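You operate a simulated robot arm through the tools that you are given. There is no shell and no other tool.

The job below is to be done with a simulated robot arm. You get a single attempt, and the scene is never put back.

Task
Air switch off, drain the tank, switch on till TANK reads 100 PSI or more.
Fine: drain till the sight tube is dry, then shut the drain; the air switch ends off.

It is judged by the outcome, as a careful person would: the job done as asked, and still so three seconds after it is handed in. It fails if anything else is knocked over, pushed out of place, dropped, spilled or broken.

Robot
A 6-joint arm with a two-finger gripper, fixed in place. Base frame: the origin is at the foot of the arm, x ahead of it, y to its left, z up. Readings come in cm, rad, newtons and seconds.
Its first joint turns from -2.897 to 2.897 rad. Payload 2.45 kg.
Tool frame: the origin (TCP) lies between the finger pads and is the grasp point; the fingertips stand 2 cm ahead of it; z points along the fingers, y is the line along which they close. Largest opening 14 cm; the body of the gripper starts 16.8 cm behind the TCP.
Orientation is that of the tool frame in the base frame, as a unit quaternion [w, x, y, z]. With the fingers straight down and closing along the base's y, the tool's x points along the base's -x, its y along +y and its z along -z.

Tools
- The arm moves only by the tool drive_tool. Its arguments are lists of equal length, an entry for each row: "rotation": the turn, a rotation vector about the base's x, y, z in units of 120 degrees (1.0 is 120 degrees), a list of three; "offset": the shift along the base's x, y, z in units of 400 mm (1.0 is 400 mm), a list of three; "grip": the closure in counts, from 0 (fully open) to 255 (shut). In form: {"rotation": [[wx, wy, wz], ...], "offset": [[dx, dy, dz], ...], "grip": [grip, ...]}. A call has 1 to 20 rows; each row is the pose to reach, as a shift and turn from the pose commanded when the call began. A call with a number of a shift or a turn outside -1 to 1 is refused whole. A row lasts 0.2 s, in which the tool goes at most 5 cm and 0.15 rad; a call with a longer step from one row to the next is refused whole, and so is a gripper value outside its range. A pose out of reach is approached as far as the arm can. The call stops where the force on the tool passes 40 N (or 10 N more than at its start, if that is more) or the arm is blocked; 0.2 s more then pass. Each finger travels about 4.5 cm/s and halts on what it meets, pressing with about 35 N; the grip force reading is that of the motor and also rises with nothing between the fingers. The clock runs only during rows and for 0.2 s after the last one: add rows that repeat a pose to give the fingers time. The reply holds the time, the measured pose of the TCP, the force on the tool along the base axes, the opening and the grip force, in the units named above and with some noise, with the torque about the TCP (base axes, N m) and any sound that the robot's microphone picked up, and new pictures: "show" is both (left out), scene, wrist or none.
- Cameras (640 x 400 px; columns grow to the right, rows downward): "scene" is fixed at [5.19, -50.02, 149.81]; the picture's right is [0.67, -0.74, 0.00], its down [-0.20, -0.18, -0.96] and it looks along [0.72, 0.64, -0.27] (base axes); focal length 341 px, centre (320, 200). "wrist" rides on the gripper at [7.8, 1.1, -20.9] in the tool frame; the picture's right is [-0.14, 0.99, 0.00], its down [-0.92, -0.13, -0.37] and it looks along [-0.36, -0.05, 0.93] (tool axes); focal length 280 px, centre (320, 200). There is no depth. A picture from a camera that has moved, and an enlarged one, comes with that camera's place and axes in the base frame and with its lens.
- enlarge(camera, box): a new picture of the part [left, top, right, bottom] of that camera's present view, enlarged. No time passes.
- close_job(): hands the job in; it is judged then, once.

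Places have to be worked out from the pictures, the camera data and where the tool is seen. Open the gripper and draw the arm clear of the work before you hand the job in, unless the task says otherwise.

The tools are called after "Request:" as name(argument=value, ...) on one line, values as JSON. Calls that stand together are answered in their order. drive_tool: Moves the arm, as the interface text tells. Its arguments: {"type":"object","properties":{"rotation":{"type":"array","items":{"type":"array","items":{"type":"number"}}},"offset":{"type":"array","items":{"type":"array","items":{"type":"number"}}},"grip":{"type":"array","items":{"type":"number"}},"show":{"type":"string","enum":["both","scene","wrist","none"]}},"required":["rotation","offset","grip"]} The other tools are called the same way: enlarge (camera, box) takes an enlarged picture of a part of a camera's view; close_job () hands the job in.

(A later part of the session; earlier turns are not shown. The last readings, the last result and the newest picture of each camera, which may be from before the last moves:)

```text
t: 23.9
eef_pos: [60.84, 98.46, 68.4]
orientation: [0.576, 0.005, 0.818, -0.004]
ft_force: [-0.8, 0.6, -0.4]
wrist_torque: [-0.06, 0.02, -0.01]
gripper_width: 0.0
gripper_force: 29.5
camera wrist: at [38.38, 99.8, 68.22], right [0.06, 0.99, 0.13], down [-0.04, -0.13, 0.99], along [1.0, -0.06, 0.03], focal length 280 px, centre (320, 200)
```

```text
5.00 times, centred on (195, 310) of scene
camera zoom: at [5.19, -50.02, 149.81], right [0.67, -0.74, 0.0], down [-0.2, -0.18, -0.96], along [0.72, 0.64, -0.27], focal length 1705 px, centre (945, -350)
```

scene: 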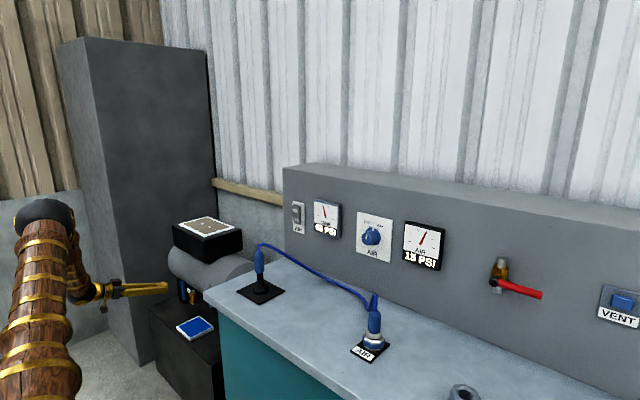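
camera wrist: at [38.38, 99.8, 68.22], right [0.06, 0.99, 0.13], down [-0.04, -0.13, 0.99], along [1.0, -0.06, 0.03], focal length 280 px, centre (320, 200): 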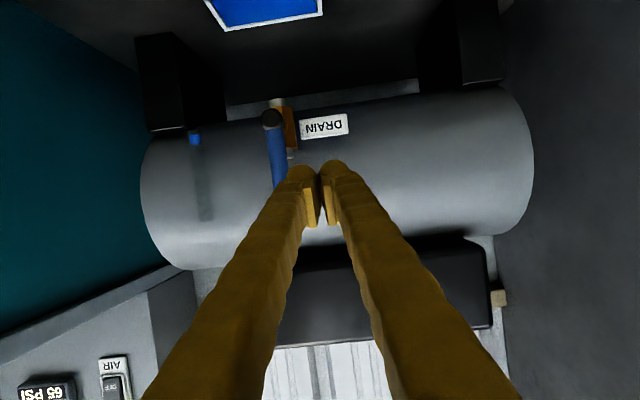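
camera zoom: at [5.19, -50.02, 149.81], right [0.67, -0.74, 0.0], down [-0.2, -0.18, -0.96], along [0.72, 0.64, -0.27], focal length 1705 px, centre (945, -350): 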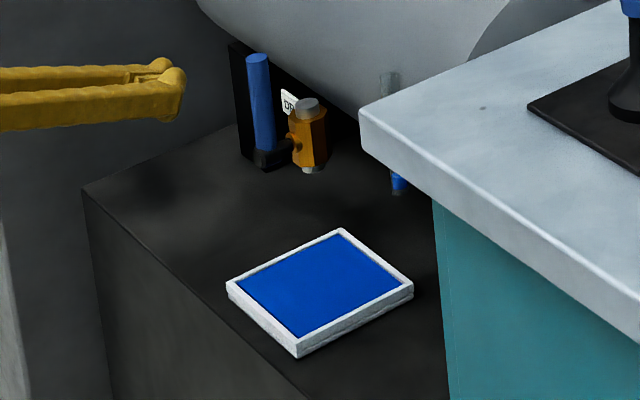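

Drainage is slower than I first judged, with about 1.5 cm of blue left. I'll keep waiting and watching.

Request:
drive_tool(rotation=[[0, 0, 0], [0, 0, 0], [0, 0, 0], [0, 0, 0], [0, 0, 0], [0, 0, 0], [0, 0, 0], [0, 0, 0], [0, 0, 0], [0, 0, 0], [0, 0, 0], [0, 0, 0], [0, 0, 0], [0, 0, 0], [0, 0, 0], [0, 0, 0], [0, 0, 0], [0, 0, 0], [0, 0, 0], [0, 0, 0]], offset=[[0, 0, 0], [0, 0, 0], [0, 0, 0], [0, 0, 0], [0, 0, 0], [0, 0, 0], [0, 0, 0], [0, 0, 0], [0, 0, 0], [0, 0, 0], [0, 0, 0], [0, 0, 0], [0, 0, 0], [0, 0, 0], [0, 0, 0], [0, 0, 0], [0, 0, 0], [0, 0, 0], [0, 0, 0], [0, 0, 0]], grip=[255, 255, 255, 255, 255, 255, 255, 255, 255, 255, 255, 255, 255, 255, 255, 255, 255, 255, 255, 255], show="wrist")

Request:
enlarge(camera="wrist", box=[160, 80, 380, 220])

Request:
enlarge(camera="scene", box=[140, 270, 250, 350])

```text
t: 28.1
eef_pos: [60.71, 98.49, 68.32]
orientation: [0.575, 0.005, 0.818, -0.003]
ft_force: [-0.1, 0.0, 0.6]
wrist_torque: [-0.01, 0.02, 0.0]
gripper_width: 0.0
gripper_force: 29.8
camera wrist: at [38.37, 99.8, 68.22], right [0.06, 0.99, 0.13], down [-0.04, -0.13, 0.99], along [1.0, -0.06, 0.03], focal length 280 px, centre (320, 200)
```

wrist: 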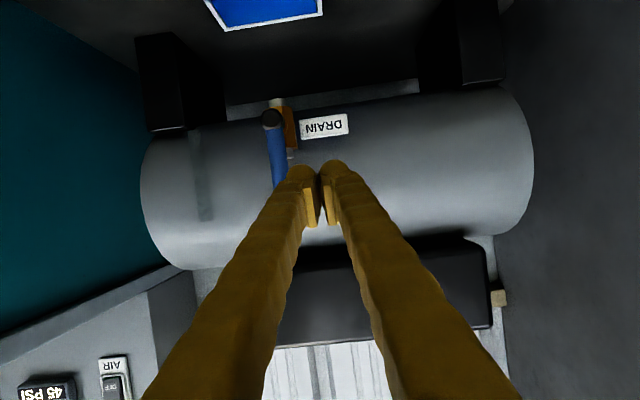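

```text
2.86 times, centred on (270, 150) of wrist
camera zoom: at [38.37, 99.8, 68.22], right [0.06, 0.99, 0.13], down [-0.04, -0.13, 0.99], along [1.0, -0.06, 0.03], focal length 801 px, centre (463, 343)
```

zoom: 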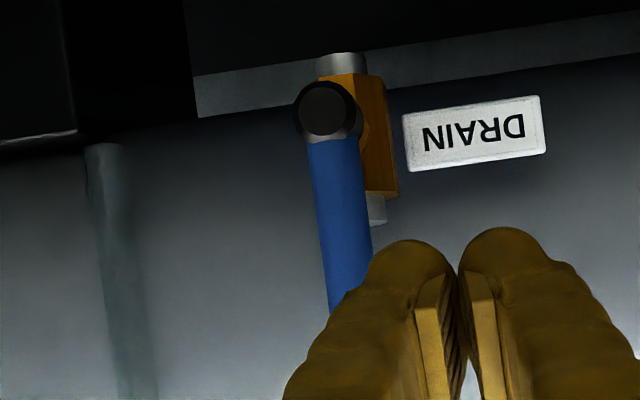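

```text
5.00 times, centred on (195, 310) of scene
camera zoom: at [5.19, -50.02, 149.81], right [0.67, -0.74, 0.0], down [-0.2, -0.18, -0.96], along [0.72, 0.64, -0.27], focal length 1705 px, centre (945, -350)
```

zoom: 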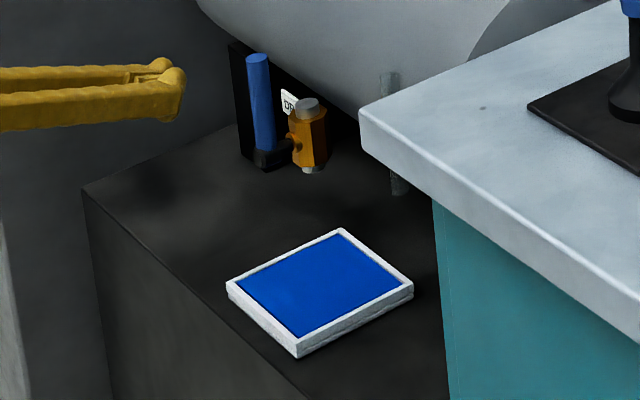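

The sight tube is dry in both views, TANK is at 45 PSI, and the tray holds the water without spilling. Now I'll push the lever from its +y side, back along the arc toward shut.

Request:
drive_tool(rotation=[[0, 0, 0], [0, 0, 0], [0, 0, 0], [0, 0, 0], [0, 0, 0], [0, 0, 0], [0, 0, 0], [0, 0, 0], [0, 0, 0], [0, 0, 0]], offset=[[0.095, 0, -0.005], [0.188, 0, -0.01], [0.188, -0.025, -0.01], [0.188, -0.045, -0.005], [0.188, -0.068, 0], [0.188, -0.089, 0.001], [0.188, -0.113, 0.002], [0.188, -0.137, 0.002], [0.188, -0.163, -0.004], [0.188, -0.187, -0.01]], grip=[255, 255, 255, 255, 255, 255, 255, 255, 255, 255])

```text
t: 30.3
eef_pos: [68.26, 91.17, 67.9]
orientation: [0.574, 0.004, 0.819, -0.003]
ft_force: [0.9, 0.3, 0.0]
wrist_torque: [0.01, 0.0, -0.01]
gripper_width: 0.0
gripper_force: 29.0
camera wrist: at [45.81, 92.6, 67.79], right [0.06, 0.99, 0.13], down [-0.04, -0.13, 0.99], along [1.0, -0.06, 0.03], focal length 280 px, centre (320, 200)
```

scene: 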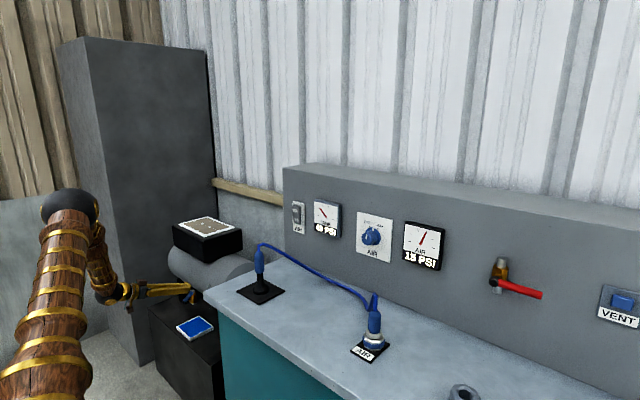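
wrist: 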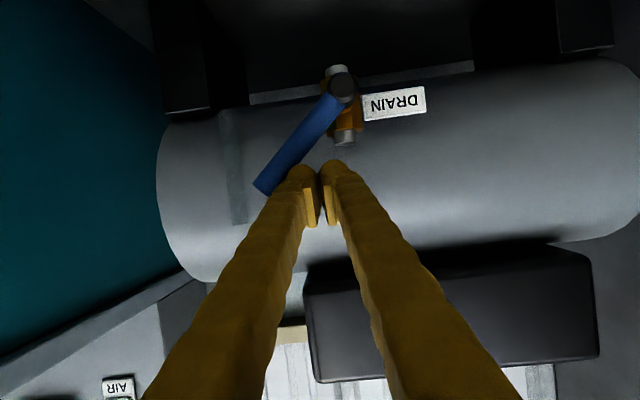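

The lever is about halfway down and following. I'll continue to the horizontal shut stop, where I expect the force to rise.

Request:
drive_tool(rotation=[[0, 0, 0], [0, 0, 0], [0, 0, 0], [0, 0, 0], [0, 0, 0], [0, 0, 0], [0, 0, 0], [0, 0, 0], [0, 0, 0], [0, 0, 0]], offset=[[0, -0.026, -0.013], [0, -0.05, -0.028], [0, -0.071, -0.05], [0, -0.0895, -0.073], [0, -0.104, -0.1], [0, -0.113, -0.116], [0, -0.117, -0.128], [0, -0.117, -0.136], [0, -0.117, -0.144], [0, -0.117, -0.152]], grip=[255, 255, 255, 255, 255, 255, 255, 255, 255, 255])

Request:
enlarge(camera="wrist", box=[160, 50, 480, 230])

Request:
enlarge(camera="scene", box=[140, 270, 250, 350])

Request:
enlarge(camera="scene", box=[285, 190, 345, 245])

```text
t: 31.9
eef_pos: [68.17, 86.52, 63.29]
orientation: [0.577, 0.004, 0.817, -0.001]
ft_force: [-3.7, -6.2, 13.2]
wrist_torque: [-0.16, 0.04, -0.04]
gripper_width: 0.59
gripper_force: 29.0
stopped in row 8: the force on the tool passed its limit at 47 N (the readings are from after the stop); the commanded pose is now the measured one
camera wrist: at [45.81, 87.95, 62.99], right [0.06, 0.99, 0.13], down [-0.04, -0.13, 0.99], along [1.0, -0.06, 0.03], focal length 280 px, centre (320, 200)
```

scene: 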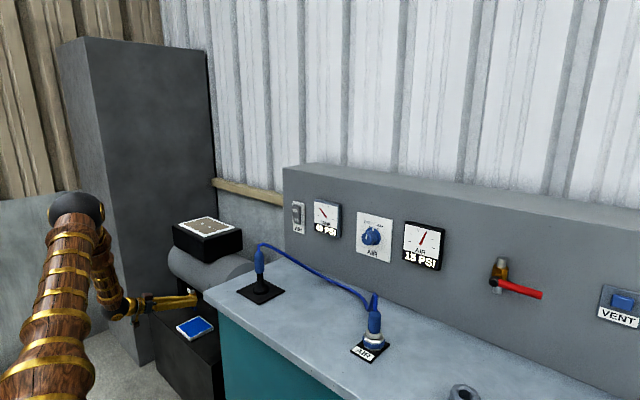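
wrist: 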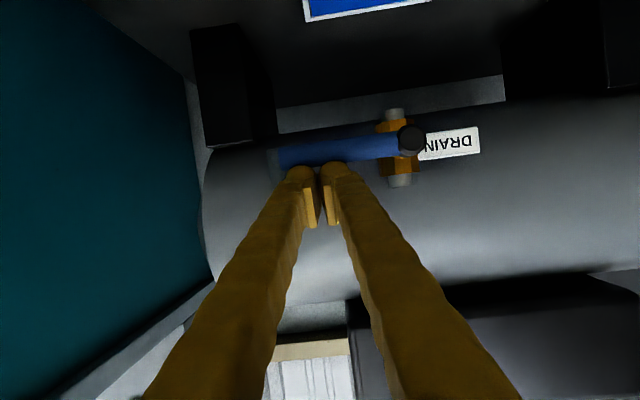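

```text
2.00 times, centred on (320, 140) of wrist
camera zoom: at [45.81, 87.95, 62.99], right [0.06, 0.99, 0.13], down [-0.04, -0.13, 0.99], along [1.0, -0.06, 0.03], focal length 561 px, centre (320, 320)
```

zoom: 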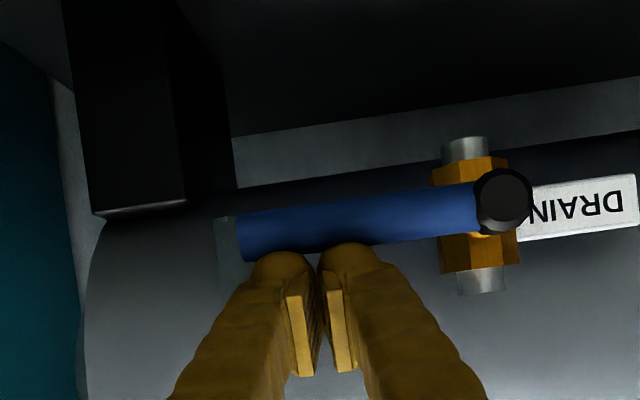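

```text
5.00 times, centred on (195, 310) of scene
camera zoom: at [5.19, -50.02, 149.81], right [0.67, -0.74, 0.0], down [-0.2, -0.18, -0.96], along [0.72, 0.64, -0.27], focal length 1705 px, centre (945, -350)
```

zoom: 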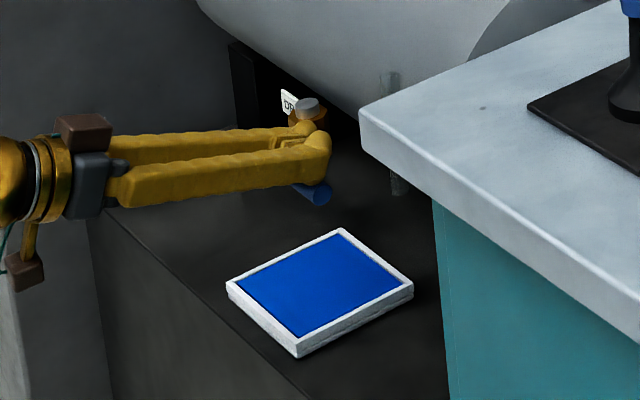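

```text
7.27 times, centred on (315, 218) of scene
camera zoom: at [5.19, -50.02, 149.81], right [0.67, -0.74, 0.0], down [-0.2, -0.18, -0.96], along [0.72, 0.64, -0.27], focal length 2480 px, centre (356, 73)
```

zoom: 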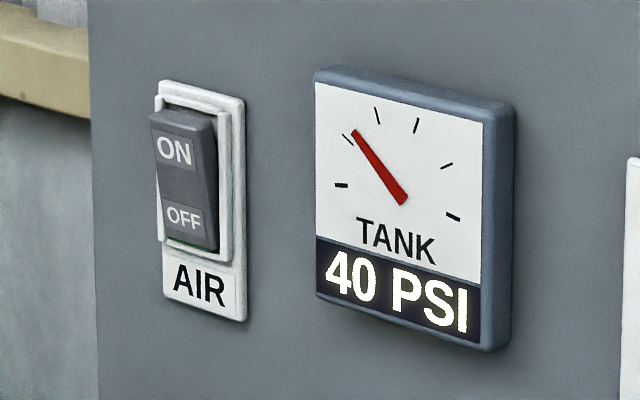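

The lever is back on its shut stop, at the same height where it resisted before, and TANK reads 40 PSI. I'll retreat from the lever and rise toward the bench height, checking the valve on the way.

Request:
drive_tool(rotation=[[0, 0, 0], [0, 0, 0], [0, 0, 0], [0, 0, 0], [0, 0, 0], [0, 0.0, 0]], offset=[[0, 0, 0.025], [-0.11, 0, 0.035], [-0.22, 0, 0.07], [-0.325, 0.012, 0.12], [-0.425, 0.025, 0.18], [-0.5, 0.025, 0.26]], grip=[255, 255, 255, 255, 255, 255])

Request:
enlarge(camera="wrist", box=[220, 80, 460, 220])

Request:
enlarge(camera="scene", box=[140, 270, 250, 350])

Request:
enlarge(camera="scene", box=[285, 190, 345, 245])

```text
t: 33.4
eef_pos: [48.25, 87.42, 73.6]
orientation: [0.576, 0.004, 0.817, -0.003]
ft_force: [0.6, 0.2, 0.8]
wrist_torque: [0.02, 0.01, 0.04]
gripper_width: 0.0
gripper_force: 29.1
camera wrist: at [25.74, 88.81, 73.28], right [0.06, 0.99, 0.13], down [-0.04, -0.13, 0.99], along [1.0, -0.06, 0.03], focal length 280 px, centre (320, 200)
```

scene: 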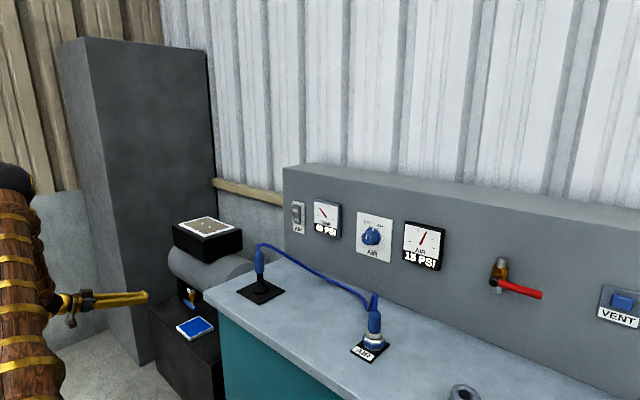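
wrist: 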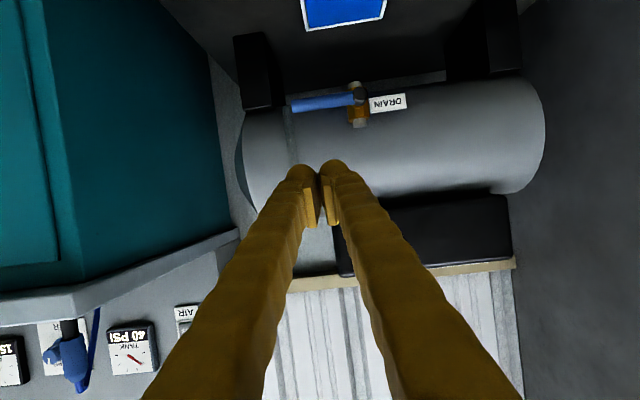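

```text
2.67 times, centred on (340, 150) of wrist
camera zoom: at [25.74, 88.81, 73.28], right [0.06, 0.99, 0.13], down [-0.04, -0.13, 0.99], along [1.0, -0.06, 0.03], focal length 748 px, centre (267, 333)
```

zoom: 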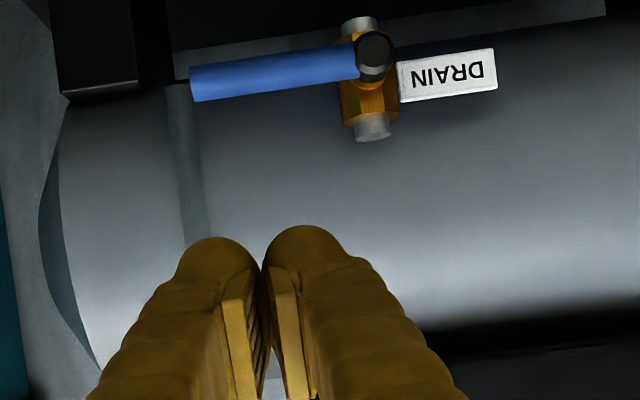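

```text
5.00 times, centred on (195, 310) of scene
camera zoom: at [5.19, -50.02, 149.81], right [0.67, -0.74, 0.0], down [-0.2, -0.18, -0.96], along [0.72, 0.64, -0.27], focal length 1705 px, centre (945, -350)
```

zoom: 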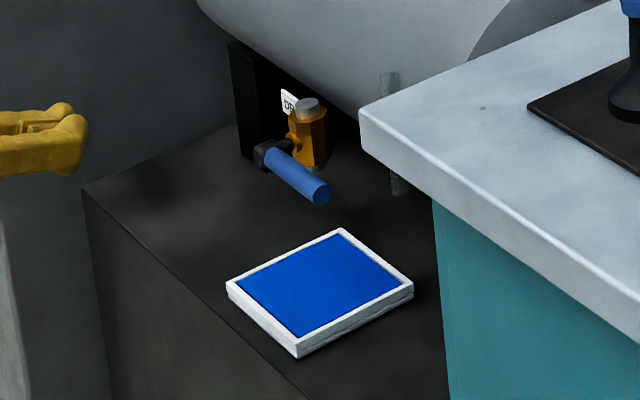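

```text
7.27 times, centred on (315, 218) of scene
camera zoom: at [5.19, -50.02, 149.81], right [0.67, -0.74, 0.0], down [-0.2, -0.18, -0.96], along [0.72, 0.64, -0.27], focal length 2480 px, centre (356, 73)
```

zoom: 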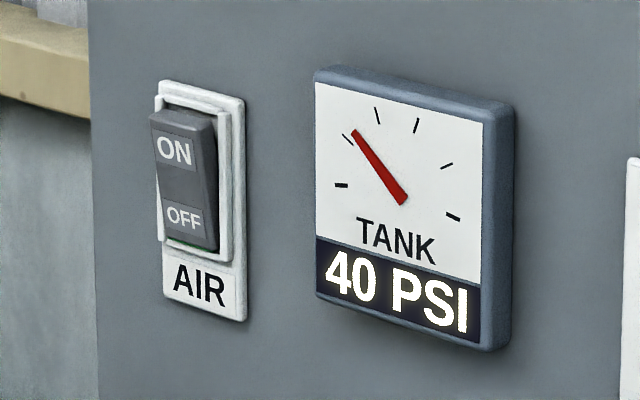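

The valve is shut (lever back in its original position), the tube is dry, and TANK is steady at 40 PSI. I'll return to the front of the switch, rising first and then crossing above the bench.

Request:
drive_tool(rotation=[[0, 0.0125, 0], [0, 0.025, 0], [0, 0.0375, 0], [0, 0.05, 0], [0, 0.0625, 0], [0, 0.075, 0], [0, 0.0875, 0], [0, 0.1, 0], [0, 0.11, 0], [0, 0.125, 0], [0, 0.125, 0], [0, 0.125, 0], [0, 0.125, 0], [0, 0.125, 0], [0, 0.125, 0], [0, 0.125, 0], [0, 0.125, 0]], offset=[[0, -0.02, 0.105], [0, -0.04, 0.21], [0, -0.06, 0.315], [0, -0.08, 0.42], [0, -0.1, 0.525], [0, -0.12, 0.63], [0, -0.14, 0.735], [0.067, -0.2245, 0.7575], [0.134, -0.309, 0.78], [0.201, -0.3935, 0.8025], [0.268, -0.478, 0.825], [0.335, -0.5625, 0.8475], [0.402, -0.647, 0.87], [0.469, -0.7315, 0.8925], [0.536, -0.816, 0.915], [0.603, -0.9005, 0.9375], [0.67, -0.985, 0.96]], grip=[255, 255, 255, 255, 255, 255, 255, 255, 255, 255, 255, 255, 255, 255, 255, 255, 255])

```text
t: 37.0
eef_pos: [75.02, 48.08, 112.11]
orientation: [0.465, 0.004, 0.885, -0.002]
ft_force: [-0.1, 0.4, 0.7]
wrist_torque: [-0.02, 0.0, -0.01]
gripper_width: 0.02
gripper_force: 29.4
camera wrist: at [53.26, 49.43, 117.56], right [0.09, 0.99, 0.11], down [0.22, -0.13, 0.97], along [0.97, -0.06, -0.23], focal length 280 px, centre (320, 200)
```

scene: 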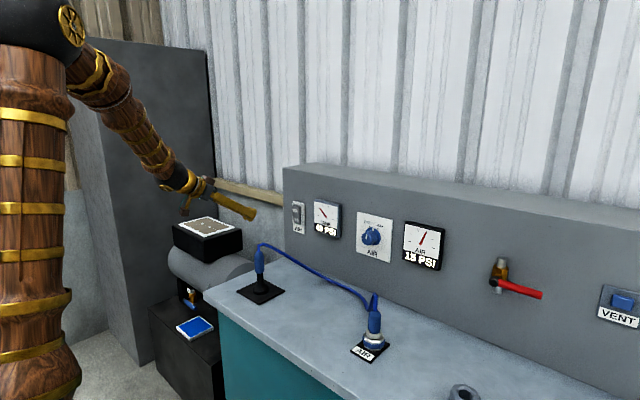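
wrist: 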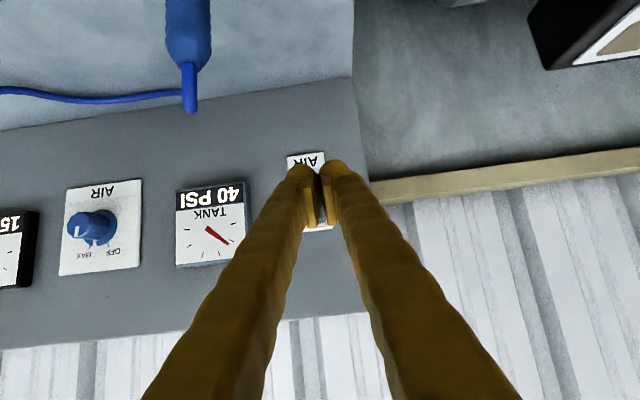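

In front of the switch again. I'll press the ON half at about z 109.3 with small steps, as I did for OFF.

Request:
drive_tool(rotation=[[0, 0, 0], [0, 0, 0], [0, 0, 0], [0, 0, 0], [0, 0, 0], [0, 0, 0], [0, 0, 0], [0, 0, 0], [0, 0, 0], [0, 0, 0]], offset=[[0.1125, -0.025, -0.025], [0.225, -0.05, -0.05], [0.325, -0.0675, -0.075], [0.375, -0.0675, -0.075], [0.4, -0.0675, -0.075], [0.415, -0.0675, -0.075], [0.43, -0.0675, -0.075], [0.445, -0.0675, -0.075], [0.46, -0.0675, -0.075], [0.47, -0.0675, -0.075]], grip=[255, 255, 255, 255, 255, 255, 255, 255, 255, 255])

Request:
enlarge(camera="scene", box=[265, 190, 345, 245])

```text
t: 39.1
eef_pos: [93.8, 45.49, 108.9]
orientation: [0.465, 0.004, 0.885, -0.002]
ft_force: [-22.0, -3.2, 4.6]
wrist_torque: [-0.1, -0.1, 0.01]
gripper_width: 0.62
gripper_force: 29.1
camera wrist: at [72.02, 46.85, 114.44], right [0.09, 0.99, 0.11], down [0.22, -0.13, 0.97], along [0.97, -0.06, -0.23], focal length 280 px, centre (320, 200)
```

scene: 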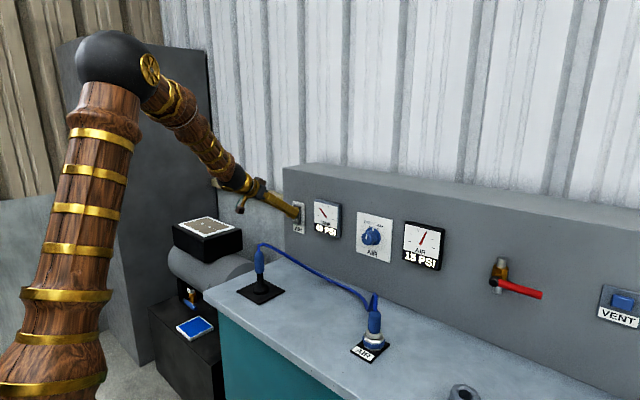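
wrist: 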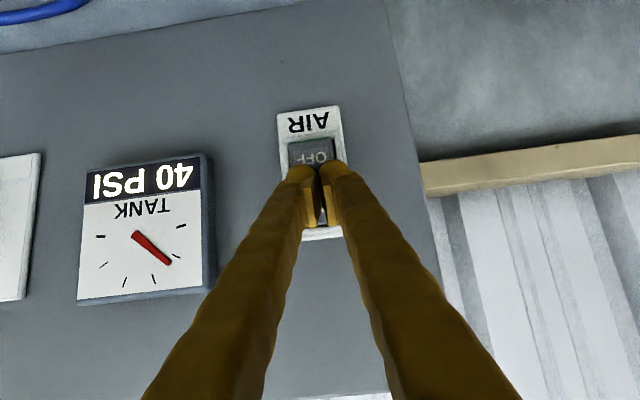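

```text
7.27 times, centred on (305, 218) of scene
camera zoom: at [5.19, -50.02, 149.81], right [0.67, -0.74, 0.0], down [-0.2, -0.18, -0.96], along [0.72, 0.64, -0.27], focal length 2480 px, centre (429, 73)
```

zoom: 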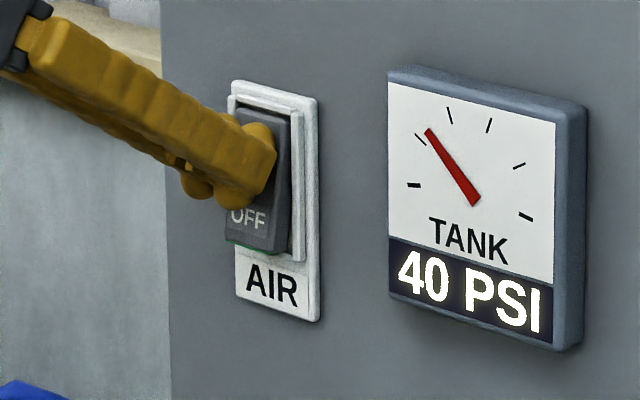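

The OFF half now sticks out and the force shows the rocker at its stop, so it is ON. I'll back off and drop to the ready position in front of the OFF half, then see how fast TANK rises.

Request:
drive_tool(rotation=[[0, 0, 0], [0, 0, 0], [0, 0, 0], [0, 0, 0], [0, 0, 0]], offset=[[-0.06, 0, 0], [-0.12, 0, -0.03], [-0.12, -0.003, -0.114], [-0.12, -0.003, -0.114], [-0.12, -0.003, -0.114]], grip=[255, 255, 255, 255, 255])

Request:
enlarge(camera="scene", box=[265, 190, 345, 245])

```text
t: 40.4
eef_pos: [88.86, 45.26, 104.51]
orientation: [0.465, 0.003, 0.885, -0.001]
ft_force: [-0.7, 0.0, -0.3]
wrist_torque: [0.02, 0.01, 0.03]
gripper_width: 0.01
gripper_force: 29.4
camera wrist: at [67.14, 46.68, 109.96], right [0.09, 0.99, 0.11], down [0.22, -0.13, 0.97], along [0.97, -0.06, -0.23], focal length 280 px, centre (320, 200)
```

scene: 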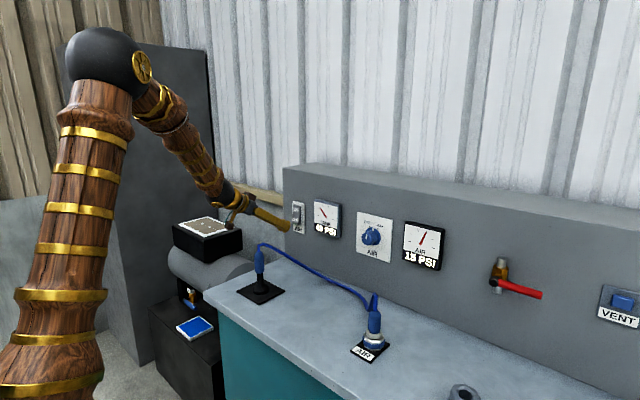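
wrist: 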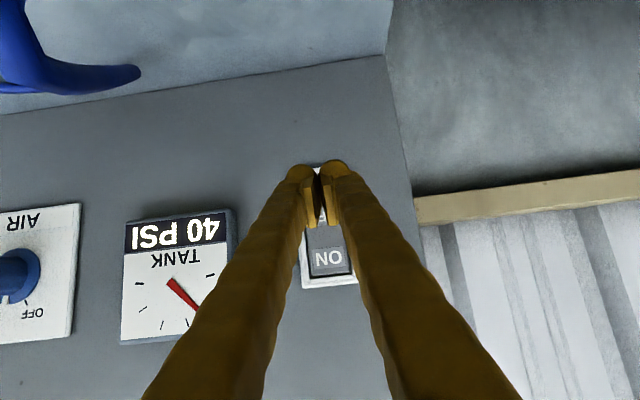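

```text
7.27 times, centred on (305, 218) of scene
camera zoom: at [5.19, -50.02, 149.81], right [0.67, -0.74, 0.0], down [-0.2, -0.18, -0.96], along [0.72, 0.64, -0.27], focal length 2480 px, centre (429, 73)
```

zoom: 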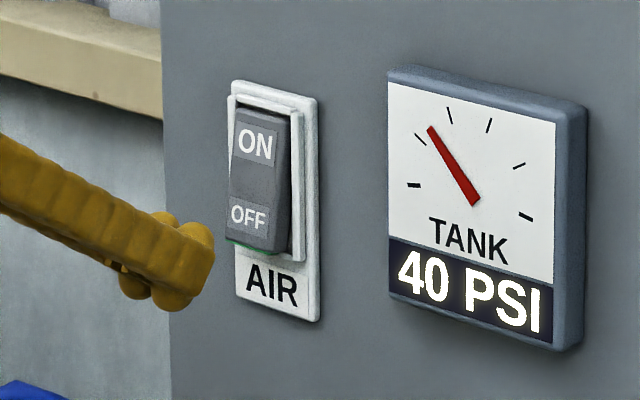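

The switch is clearly ON, and the needle seems to have started rising. I'll hold 2 s to measure the rate.

Request:
drive_tool(rotation=[[0, 0, 0], [0, 0, 0], [0, 0, 0], [0, 0, 0], [0, 0, 0], [0, 0, 0], [0, 0, 0], [0, 0, 0], [0, 0, 0], [0, 0, 0]], offset=[[0, 0, 0], [0, 0, 0], [0, 0, 0], [0, 0, 0], [0, 0, 0], [0, 0, 0], [0, 0, 0], [0, 0, 0], [0, 0, 0], [0, 0, 0]], grip=[255, 255, 255, 255, 255, 255, 255, 255, 255, 255], show="scene")

Request:
enlarge(camera="scene", box=[265, 190, 345, 245])

```text
t: 42.5
eef_pos: [88.95, 45.35, 104.44]
orientation: [0.464, 0.004, 0.886, -0.002]
ft_force: [0.5, 0.4, 0.1]
wrist_torque: [0.04, 0.03, 0.04]
gripper_width: 0.02
gripper_force: 29.6
```

scene: 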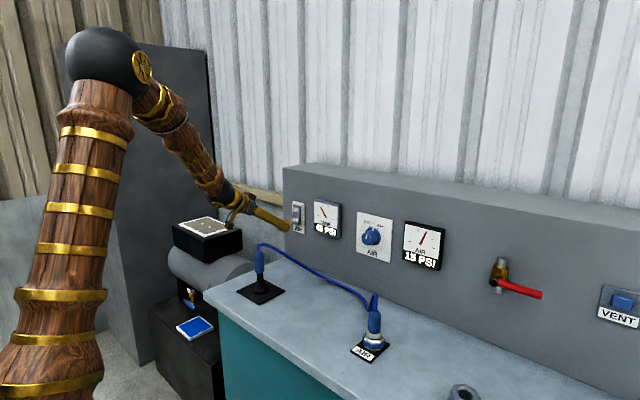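

```text
7.27 times, centred on (305, 218) of scene
camera zoom: at [5.19, -50.02, 149.81], right [0.67, -0.74, 0.0], down [-0.2, -0.18, -0.96], along [0.72, 0.64, -0.27], focal length 2480 px, centre (429, 73)
```

zoom: 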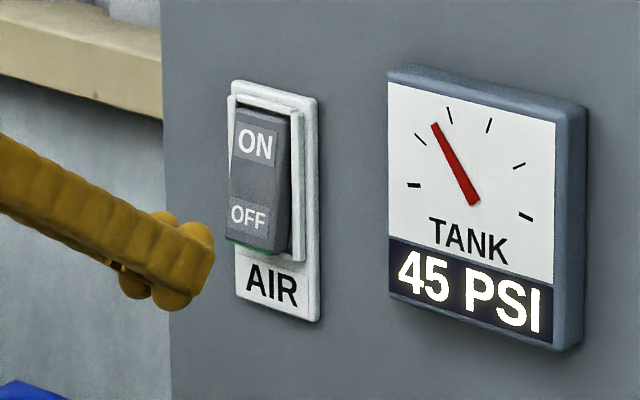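

TANK is rising at roughly 2.5 PSI/s, so I'll keep holding and check periodically.

Request:
drive_tool(rotation=[[0, 0, 0], [0, 0, 0], [0, 0, 0], [0, 0, 0], [0, 0, 0], [0, 0, 0], [0, 0, 0], [0, 0, 0], [0, 0, 0], [0, 0, 0], [0, 0, 0], [0, 0, 0], [0, 0, 0], [0, 0, 0], [0, 0, 0], [0, 0, 0], [0, 0, 0], [0, 0, 0], [0, 0, 0], [0, 0, 0]], offset=[[0, 0, 0], [0, 0, 0], [0, 0, 0], [0, 0, 0], [0, 0, 0], [0, 0, 0], [0, 0, 0], [0, 0, 0], [0, 0, 0], [0, 0, 0], [0, 0, 0], [0, 0, 0], [0, 0, 0], [0, 0, 0], [0, 0, 0], [0, 0, 0], [0, 0, 0], [0, 0, 0], [0, 0, 0], [0, 0, 0]], grip=[255, 255, 255, 255, 255, 255, 255, 255, 255, 255, 255, 255, 255, 255, 255, 255, 255, 255, 255, 255], show="scene")

Request:
enlarge(camera="scene", box=[265, 190, 345, 245])

Request:
enlarge(camera="scene", box=[140, 270, 250, 350])

```text
t: 46.8
eef_pos: [88.95, 45.31, 104.53]
orientation: [0.465, 0.005, 0.885, -0.003]
ft_force: [0.3, -0.2, 0.2]
wrist_torque: [0.0, 0.02, -0.02]
gripper_width: 0.0
gripper_force: 29.4
```

scene: 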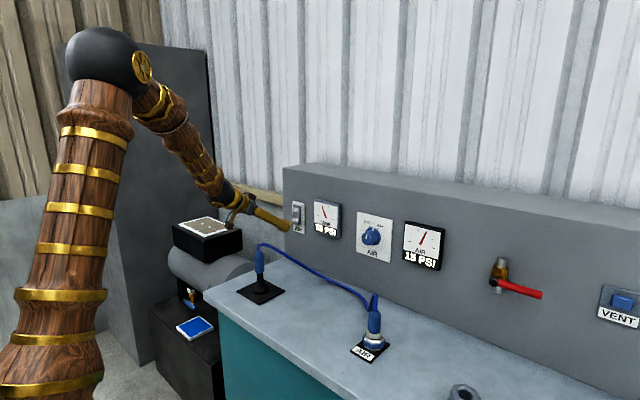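

```text
7.27 times, centred on (305, 218) of scene
camera zoom: at [5.19, -50.02, 149.81], right [0.67, -0.74, 0.0], down [-0.2, -0.18, -0.96], along [0.72, 0.64, -0.27], focal length 2480 px, centre (429, 73)
```

zoom: 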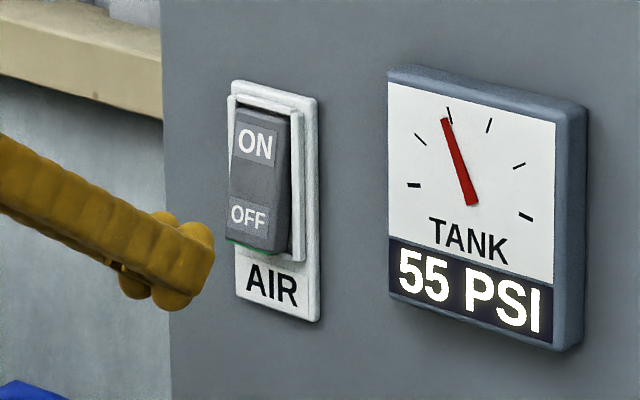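

```text
5.00 times, centred on (195, 310) of scene
camera zoom: at [5.19, -50.02, 149.81], right [0.67, -0.74, 0.0], down [-0.2, -0.18, -0.96], along [0.72, 0.64, -0.27], focal length 1705 px, centre (945, -350)
```

zoom: 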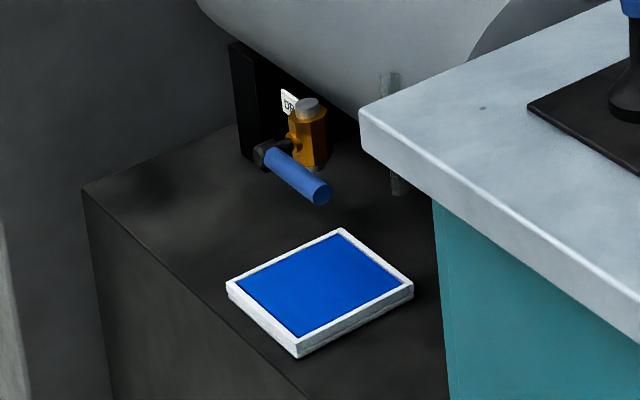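

55 PSI and the rest of the scene is unchanged, with the drain shut and the tube dry. I'll hold for two more spells.

Request:
drive_tool(rotation=[[0, 0, 0], [0, 0, 0], [0, 0, 0], [0, 0, 0], [0, 0, 0], [0, 0, 0], [0, 0, 0], [0, 0, 0], [0, 0, 0], [0, 0, 0], [0, 0, 0], [0, 0, 0], [0, 0, 0], [0, 0, 0], [0, 0, 0], [0, 0, 0], [0, 0, 0], [0, 0, 0], [0, 0, 0], [0, 0, 0]], offset=[[0, 0, 0], [0, 0, 0], [0, 0, 0], [0, 0, 0], [0, 0, 0], [0, 0, 0], [0, 0, 0], [0, 0, 0], [0, 0, 0], [0, 0, 0], [0, 0, 0], [0, 0, 0], [0, 0, 0], [0, 0, 0], [0, 0, 0], [0, 0, 0], [0, 0, 0], [0, 0, 0], [0, 0, 0], [0, 0, 0]], grip=[255, 255, 255, 255, 255, 255, 255, 255, 255, 255, 255, 255, 255, 255, 255, 255, 255, 255, 255, 255], show="scene")

Request:
drive_tool(rotation=[[0, 0, 0], [0, 0, 0], [0, 0, 0], [0, 0, 0], [0, 0, 0], [0, 0, 0], [0, 0, 0], [0, 0, 0], [0, 0, 0], [0, 0, 0], [0, 0, 0], [0, 0, 0], [0, 0, 0], [0, 0, 0], [0, 0, 0], [0, 0, 0], [0, 0, 0], [0, 0, 0], [0, 0, 0], [0, 0, 0]], offset=[[0, 0, 0], [0, 0, 0], [0, 0, 0], [0, 0, 0], [0, 0, 0], [0, 0, 0], [0, 0, 0], [0, 0, 0], [0, 0, 0], [0, 0, 0], [0, 0, 0], [0, 0, 0], [0, 0, 0], [0, 0, 0], [0, 0, 0], [0, 0, 0], [0, 0, 0], [0, 0, 0], [0, 0, 0], [0, 0, 0]], grip=[255, 255, 255, 255, 255, 255, 255, 255, 255, 255, 255, 255, 255, 255, 255, 255, 255, 255, 255, 255], show="scene")

Request:
enlarge(camera="scene", box=[265, 190, 345, 245])

```text
t: 51.0
eef_pos: [88.92, 45.22, 104.4]
orientation: [0.464, 0.004, 0.886, -0.002]
ft_force: [-0.4, -0.4, -0.8]
wrist_torque: [-0.01, 0.04, -0.01]
gripper_width: 0.0
gripper_force: 29.2
```

scene: 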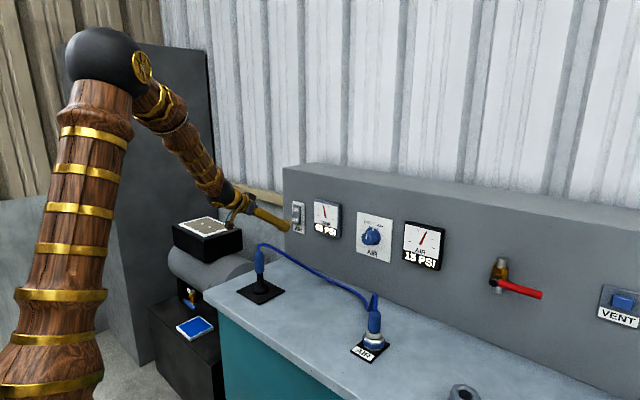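

```text
t: 55.1
eef_pos: [88.89, 45.22, 104.43]
orientation: [0.464, 0.005, 0.886, -0.002]
ft_force: [-0.3, 0.1, -1.1]
wrist_torque: [-0.03, 0.03, -0.03]
gripper_width: 0.01
gripper_force: 29.3
```

scene: 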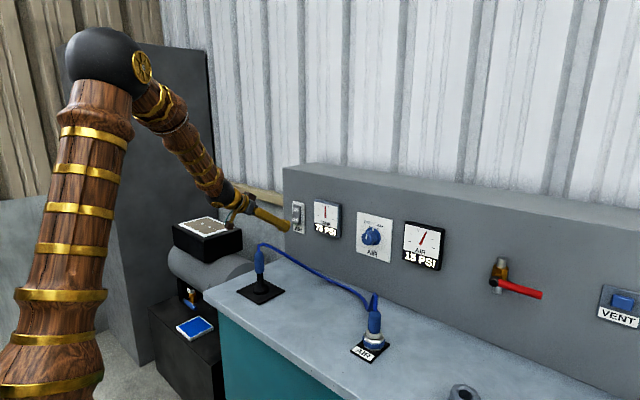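

```text
7.27 times, centred on (305, 218) of scene
camera zoom: at [5.19, -50.02, 149.81], right [0.67, -0.74, 0.0], down [-0.2, -0.18, -0.96], along [0.72, 0.64, -0.27], focal length 2480 px, centre (429, 73)
```

zoom: 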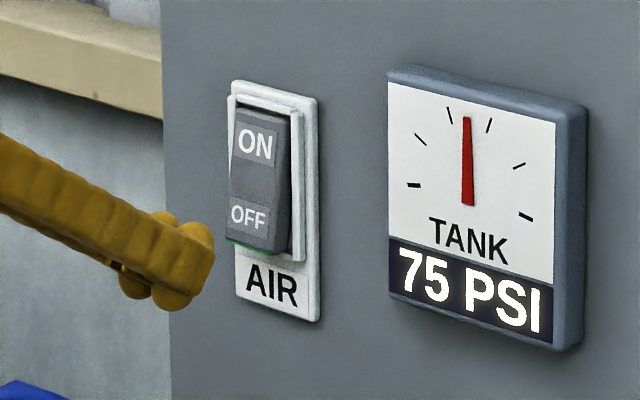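

75 PSI, rising steadily at about 2.4 PSI/s. I'll hold for two more spells, which should bring it to about 95.

Request:
drive_tool(rotation=[[0, 0, 0], [0, 0, 0], [0, 0, 0], [0, 0, 0], [0, 0, 0], [0, 0, 0], [0, 0, 0], [0, 0, 0], [0, 0, 0], [0, 0, 0], [0, 0, 0], [0, 0, 0], [0, 0, 0], [0, 0, 0], [0, 0, 0], [0, 0, 0], [0, 0, 0], [0, 0, 0], [0, 0, 0], [0, 0, 0]], offset=[[0, 0, 0], [0, 0, 0], [0, 0, 0], [0, 0, 0], [0, 0, 0], [0, 0, 0], [0, 0, 0], [0, 0, 0], [0, 0, 0], [0, 0, 0], [0, 0, 0], [0, 0, 0], [0, 0, 0], [0, 0, 0], [0, 0, 0], [0, 0, 0], [0, 0, 0], [0, 0, 0], [0, 0, 0], [0, 0, 0]], grip=[255, 255, 255, 255, 255, 255, 255, 255, 255, 255, 255, 255, 255, 255, 255, 255, 255, 255, 255, 255], show="none")

Request:
drive_tool(rotation=[[0, 0, 0], [0, 0, 0], [0, 0, 0], [0, 0, 0], [0, 0, 0], [0, 0, 0], [0, 0, 0], [0, 0, 0], [0, 0, 0], [0, 0, 0], [0, 0, 0], [0, 0, 0], [0, 0, 0], [0, 0, 0], [0, 0, 0], [0, 0, 0], [0, 0, 0], [0, 0, 0], [0, 0, 0], [0, 0, 0]], offset=[[0, 0, 0], [0, 0, 0], [0, 0, 0], [0, 0, 0], [0, 0, 0], [0, 0, 0], [0, 0, 0], [0, 0, 0], [0, 0, 0], [0, 0, 0], [0, 0, 0], [0, 0, 0], [0, 0, 0], [0, 0, 0], [0, 0, 0], [0, 0, 0], [0, 0, 0], [0, 0, 0], [0, 0, 0], [0, 0, 0]], grip=[255, 255, 255, 255, 255, 255, 255, 255, 255, 255, 255, 255, 255, 255, 255, 255, 255, 255, 255, 255], show="scene")

Request:
enlarge(camera="scene", box=[265, 190, 345, 245])

```text
t: 59.4
eef_pos: [88.9, 45.31, 104.61]
orientation: [0.465, 0.005, 0.885, -0.003]
ft_force: [0.4, -0.4, 0.5]
wrist_torque: [0.03, 0.01, 0.01]
gripper_width: 0.01
gripper_force: 29.3
```

```text
t: 63.5
eef_pos: [88.86, 45.35, 104.52]
orientation: [0.465, 0.004, 0.885, -0.002]
ft_force: [0.4, 0.1, -0.4]
wrist_torque: [-0.01, -0.05, -0.03]
gripper_width: 0.0
gripper_force: 29.5
```

scene: 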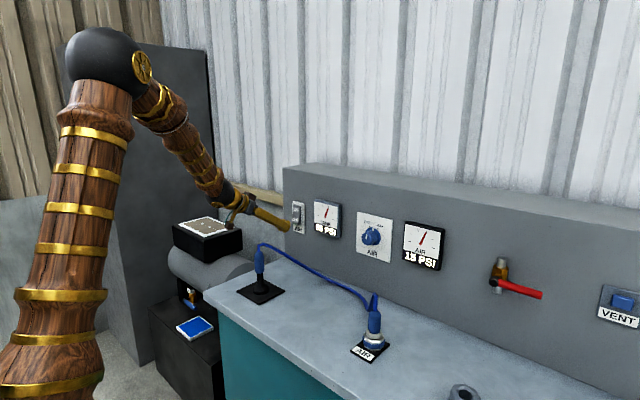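

```text
7.27 times, centred on (305, 218) of scene
camera zoom: at [5.19, -50.02, 149.81], right [0.67, -0.74, 0.0], down [-0.2, -0.18, -0.96], along [0.72, 0.64, -0.27], focal length 2480 px, centre (429, 73)
```

zoom: 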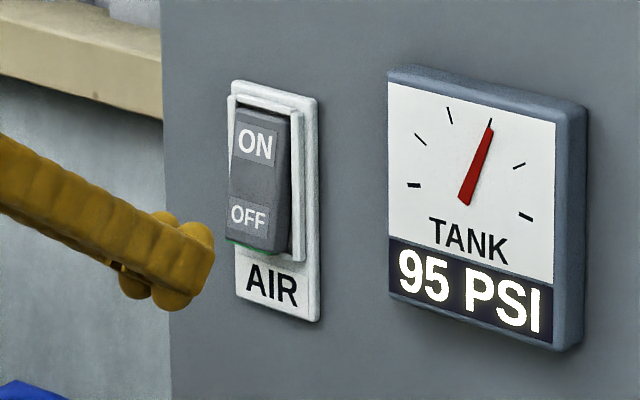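

95 PSI. I'll hold about 3 s more so it comfortably passes 100.

Request:
drive_tool(rotation=[[0, 0, 0], [0, 0, 0], [0, 0, 0], [0, 0, 0], [0, 0, 0], [0, 0, 0], [0, 0, 0], [0, 0, 0], [0, 0, 0], [0, 0, 0], [0, 0, 0], [0, 0, 0], [0, 0, 0], [0, 0, 0], [0, 0, 0], [0, 0, 0]], offset=[[0, 0, 0], [0, 0, 0], [0, 0, 0], [0, 0, 0], [0, 0, 0], [0, 0, 0], [0, 0, 0], [0, 0, 0], [0, 0, 0], [0, 0, 0], [0, 0, 0], [0, 0, 0], [0, 0, 0], [0, 0, 0], [0, 0, 0], [0, 0, 0]], grip=[255, 255, 255, 255, 255, 255, 255, 255, 255, 255, 255, 255, 255, 255, 255, 255], show="scene")

Request:
enlarge(camera="scene", box=[265, 190, 345, 245])

```text
t: 67.0
eef_pos: [88.89, 45.3, 104.45]
orientation: [0.465, 0.005, 0.886, -0.003]
ft_force: [-0.6, 0.3, 0.2]
wrist_torque: [-0.01, -0.02, 0.0]
gripper_width: 0.0
gripper_force: 29.2
```

scene: 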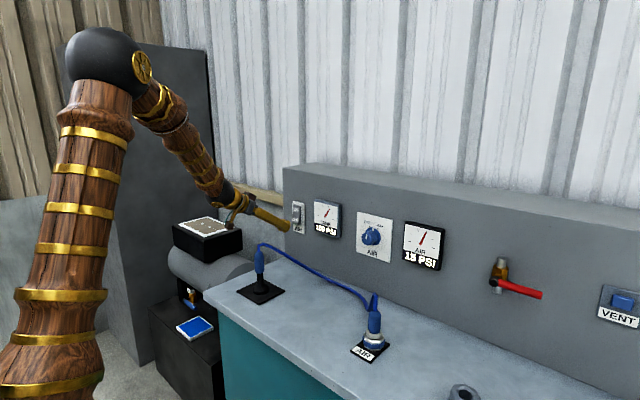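

```text
7.27 times, centred on (305, 218) of scene
camera zoom: at [5.19, -50.02, 149.81], right [0.67, -0.74, 0.0], down [-0.2, -0.18, -0.96], along [0.72, 0.64, -0.27], focal length 2480 px, centre (429, 73)
```

zoom: 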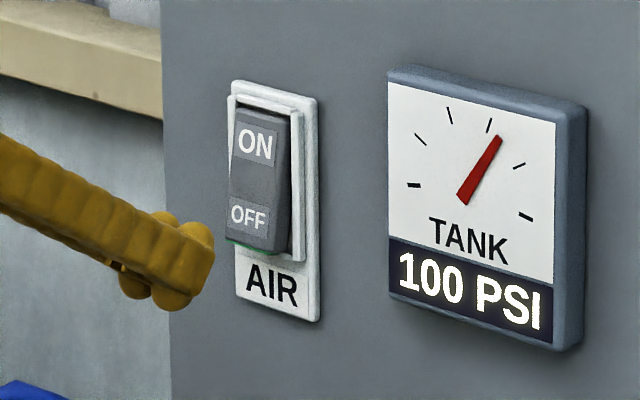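

TANK reads 100 PSI and is still climbing. After a short hold for margin, I'll press the OFF half.

Request:
drive_tool(rotation=[[0, 0, 0], [0, 0, 0], [0, 0, 0], [0, 0, 0], [0, 0, 0], [0, 0, 0], [0, 0, 0], [0, 0, 0], [0, 0, 0], [0, 0, 0]], offset=[[0, 0, 0], [0, 0, 0], [0, 0, 0], [0.04, 0, 0], [0.065, 0, 0], [0.08, 0, 0], [0.09, 0, 0], [0.1, 0, 0], [0.11, 0, 0], [0.12, 0, 0]], grip=[255, 255, 255, 255, 255, 255, 255, 255, 255, 255])

Request:
enlarge(camera="scene", box=[265, 190, 345, 245])

```text
t: 69.2
eef_pos: [93.7, 45.42, 104.49]
orientation: [0.465, 0.004, 0.886, -0.002]
ft_force: [-10.1, -1.2, 2.9]
wrist_torque: [0.03, -0.13, 0.04]
gripper_width: 0.59
gripper_force: 29.5
camera wrist: at [71.99, 46.73, 109.95], right [0.09, 0.99, 0.11], down [0.22, -0.13, 0.97], along [0.97, -0.06, -0.23], focal length 280 px, centre (320, 200)
```

scene: 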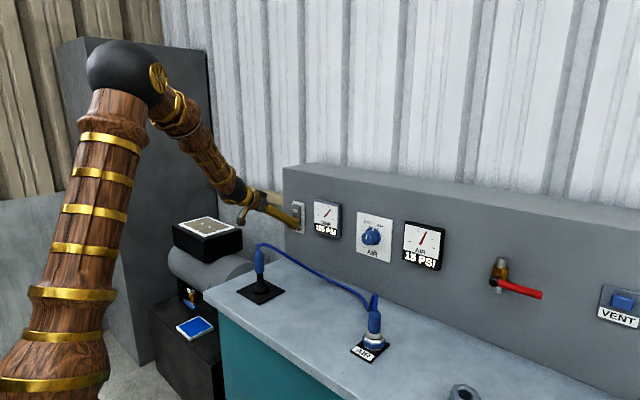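
wrist: 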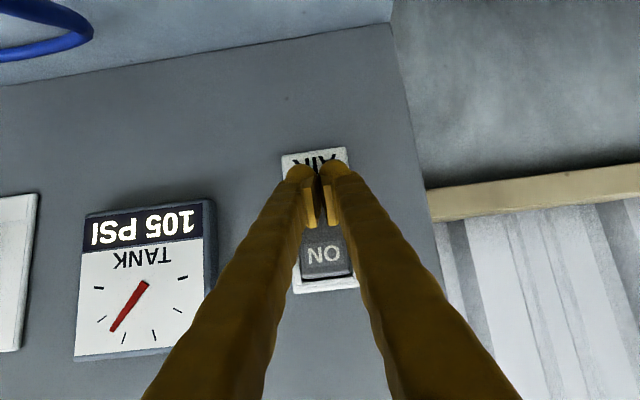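

```text
7.27 times, centred on (305, 218) of scene
camera zoom: at [5.19, -50.02, 149.81], right [0.67, -0.74, 0.0], down [-0.2, -0.18, -0.96], along [0.72, 0.64, -0.27], focal length 2480 px, centre (429, 73)
```

zoom: 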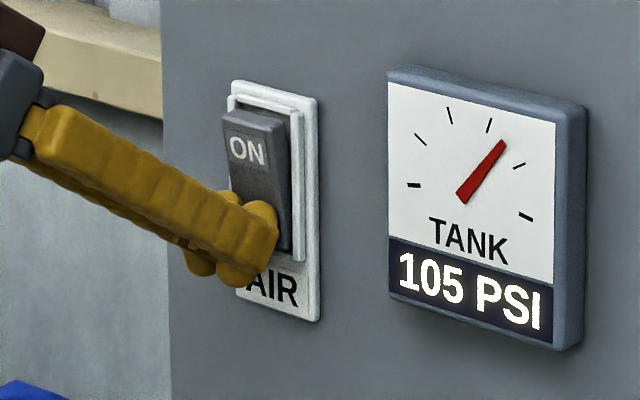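

The rocker is back to OFF (the ON half sticks out) and TANK reads 105 PSI. I'll withdraw along the same clear path and open the gripper once away from everything.

Request:
drive_tool(rotation=[[0, 0, 0], [0, 0, 0], [0, 0, 0], [0, 0, 0], [0, 0, 0], [0, 0, 0], [0, 0, 0], [0, 0, 0], [0, 0, 0], [0, 0, 0], [0, 0, 0], [0, 0, 0], [0, 0, 0], [0, 0, 0], [0, 0, 0]], offset=[[-0.1, 0, 0.012], [-0.175, 0, 0.1], [-0.25, 0, 0.18], [-0.325, 0.012, 0.26], [-0.4, 0.075, 0.3], [-0.48, 0.15, 0.3], [-0.56, 0.225, 0.3], [-0.64, 0.3, 0.28], [-0.72, 0.37, 0.25], [-0.8, 0.44, 0.22], [-0.88, 0.5, 0.22], [-0.95, 0.56, 0.22], [-0.95, 0.56, 0.22], [-0.95, 0.56, 0.22], [-0.95, 0.56, 0.22]], grip=[255, 255, 255, 255, 255, 255, 255, 255, 200, 100, 0, 0, 0, 0, 0])

Request:
enlarge(camera="scene", box=[265, 190, 345, 245])

Request:
enlarge(camera="scene", box=[140, 270, 250, 350])

```text
t: 72.3
eef_pos: [56.0, 67.67, 113.18]
orientation: [0.465, 0.004, 0.885, -0.002]
ft_force: [-0.5, -0.7, 0.4]
wrist_torque: [-0.03, -0.01, -0.03]
gripper_width: 13.9
gripper_force: 0.1
camera wrist: at [34.17, 69.1, 118.65], right [0.09, 0.99, 0.11], down [0.22, -0.13, 0.97], along [0.97, -0.06, -0.23], focal length 280 px, centre (320, 200)
```

scene: 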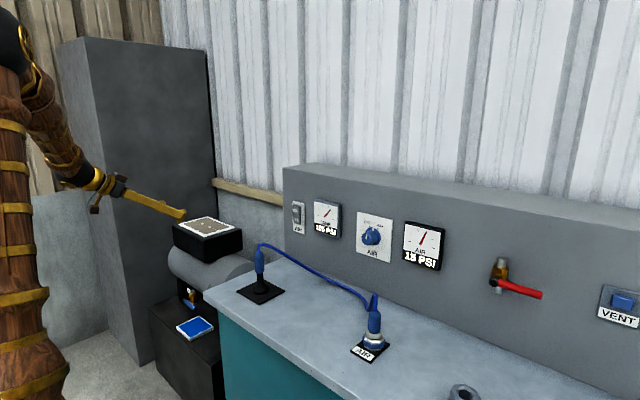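
wrist: 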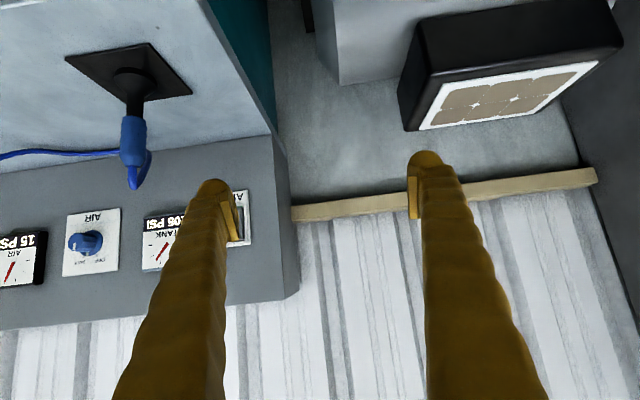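

```text
7.27 times, centred on (305, 218) of scene
camera zoom: at [5.19, -50.02, 149.81], right [0.67, -0.74, 0.0], down [-0.2, -0.18, -0.96], along [0.72, 0.64, -0.27], focal length 2480 px, centre (429, 73)
```

zoom: 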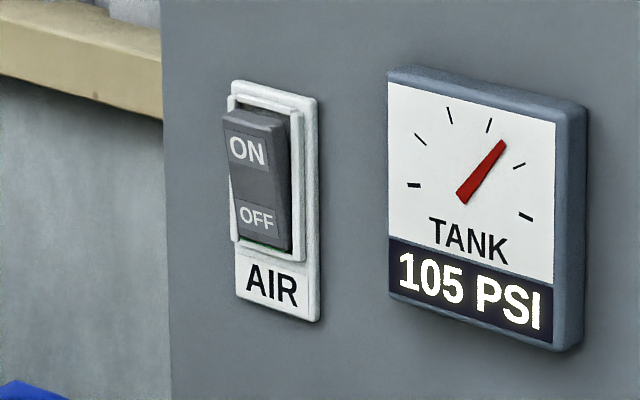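

```text
5.00 times, centred on (195, 310) of scene
camera zoom: at [5.19, -50.02, 149.81], right [0.67, -0.74, 0.0], down [-0.2, -0.18, -0.96], along [0.72, 0.64, -0.27], focal length 1705 px, centre (945, -350)
```

zoom: 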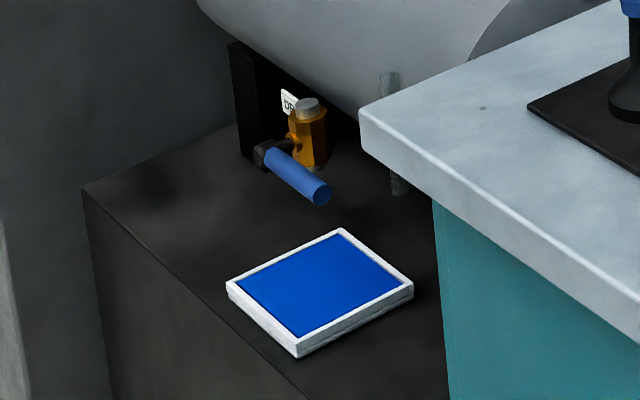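

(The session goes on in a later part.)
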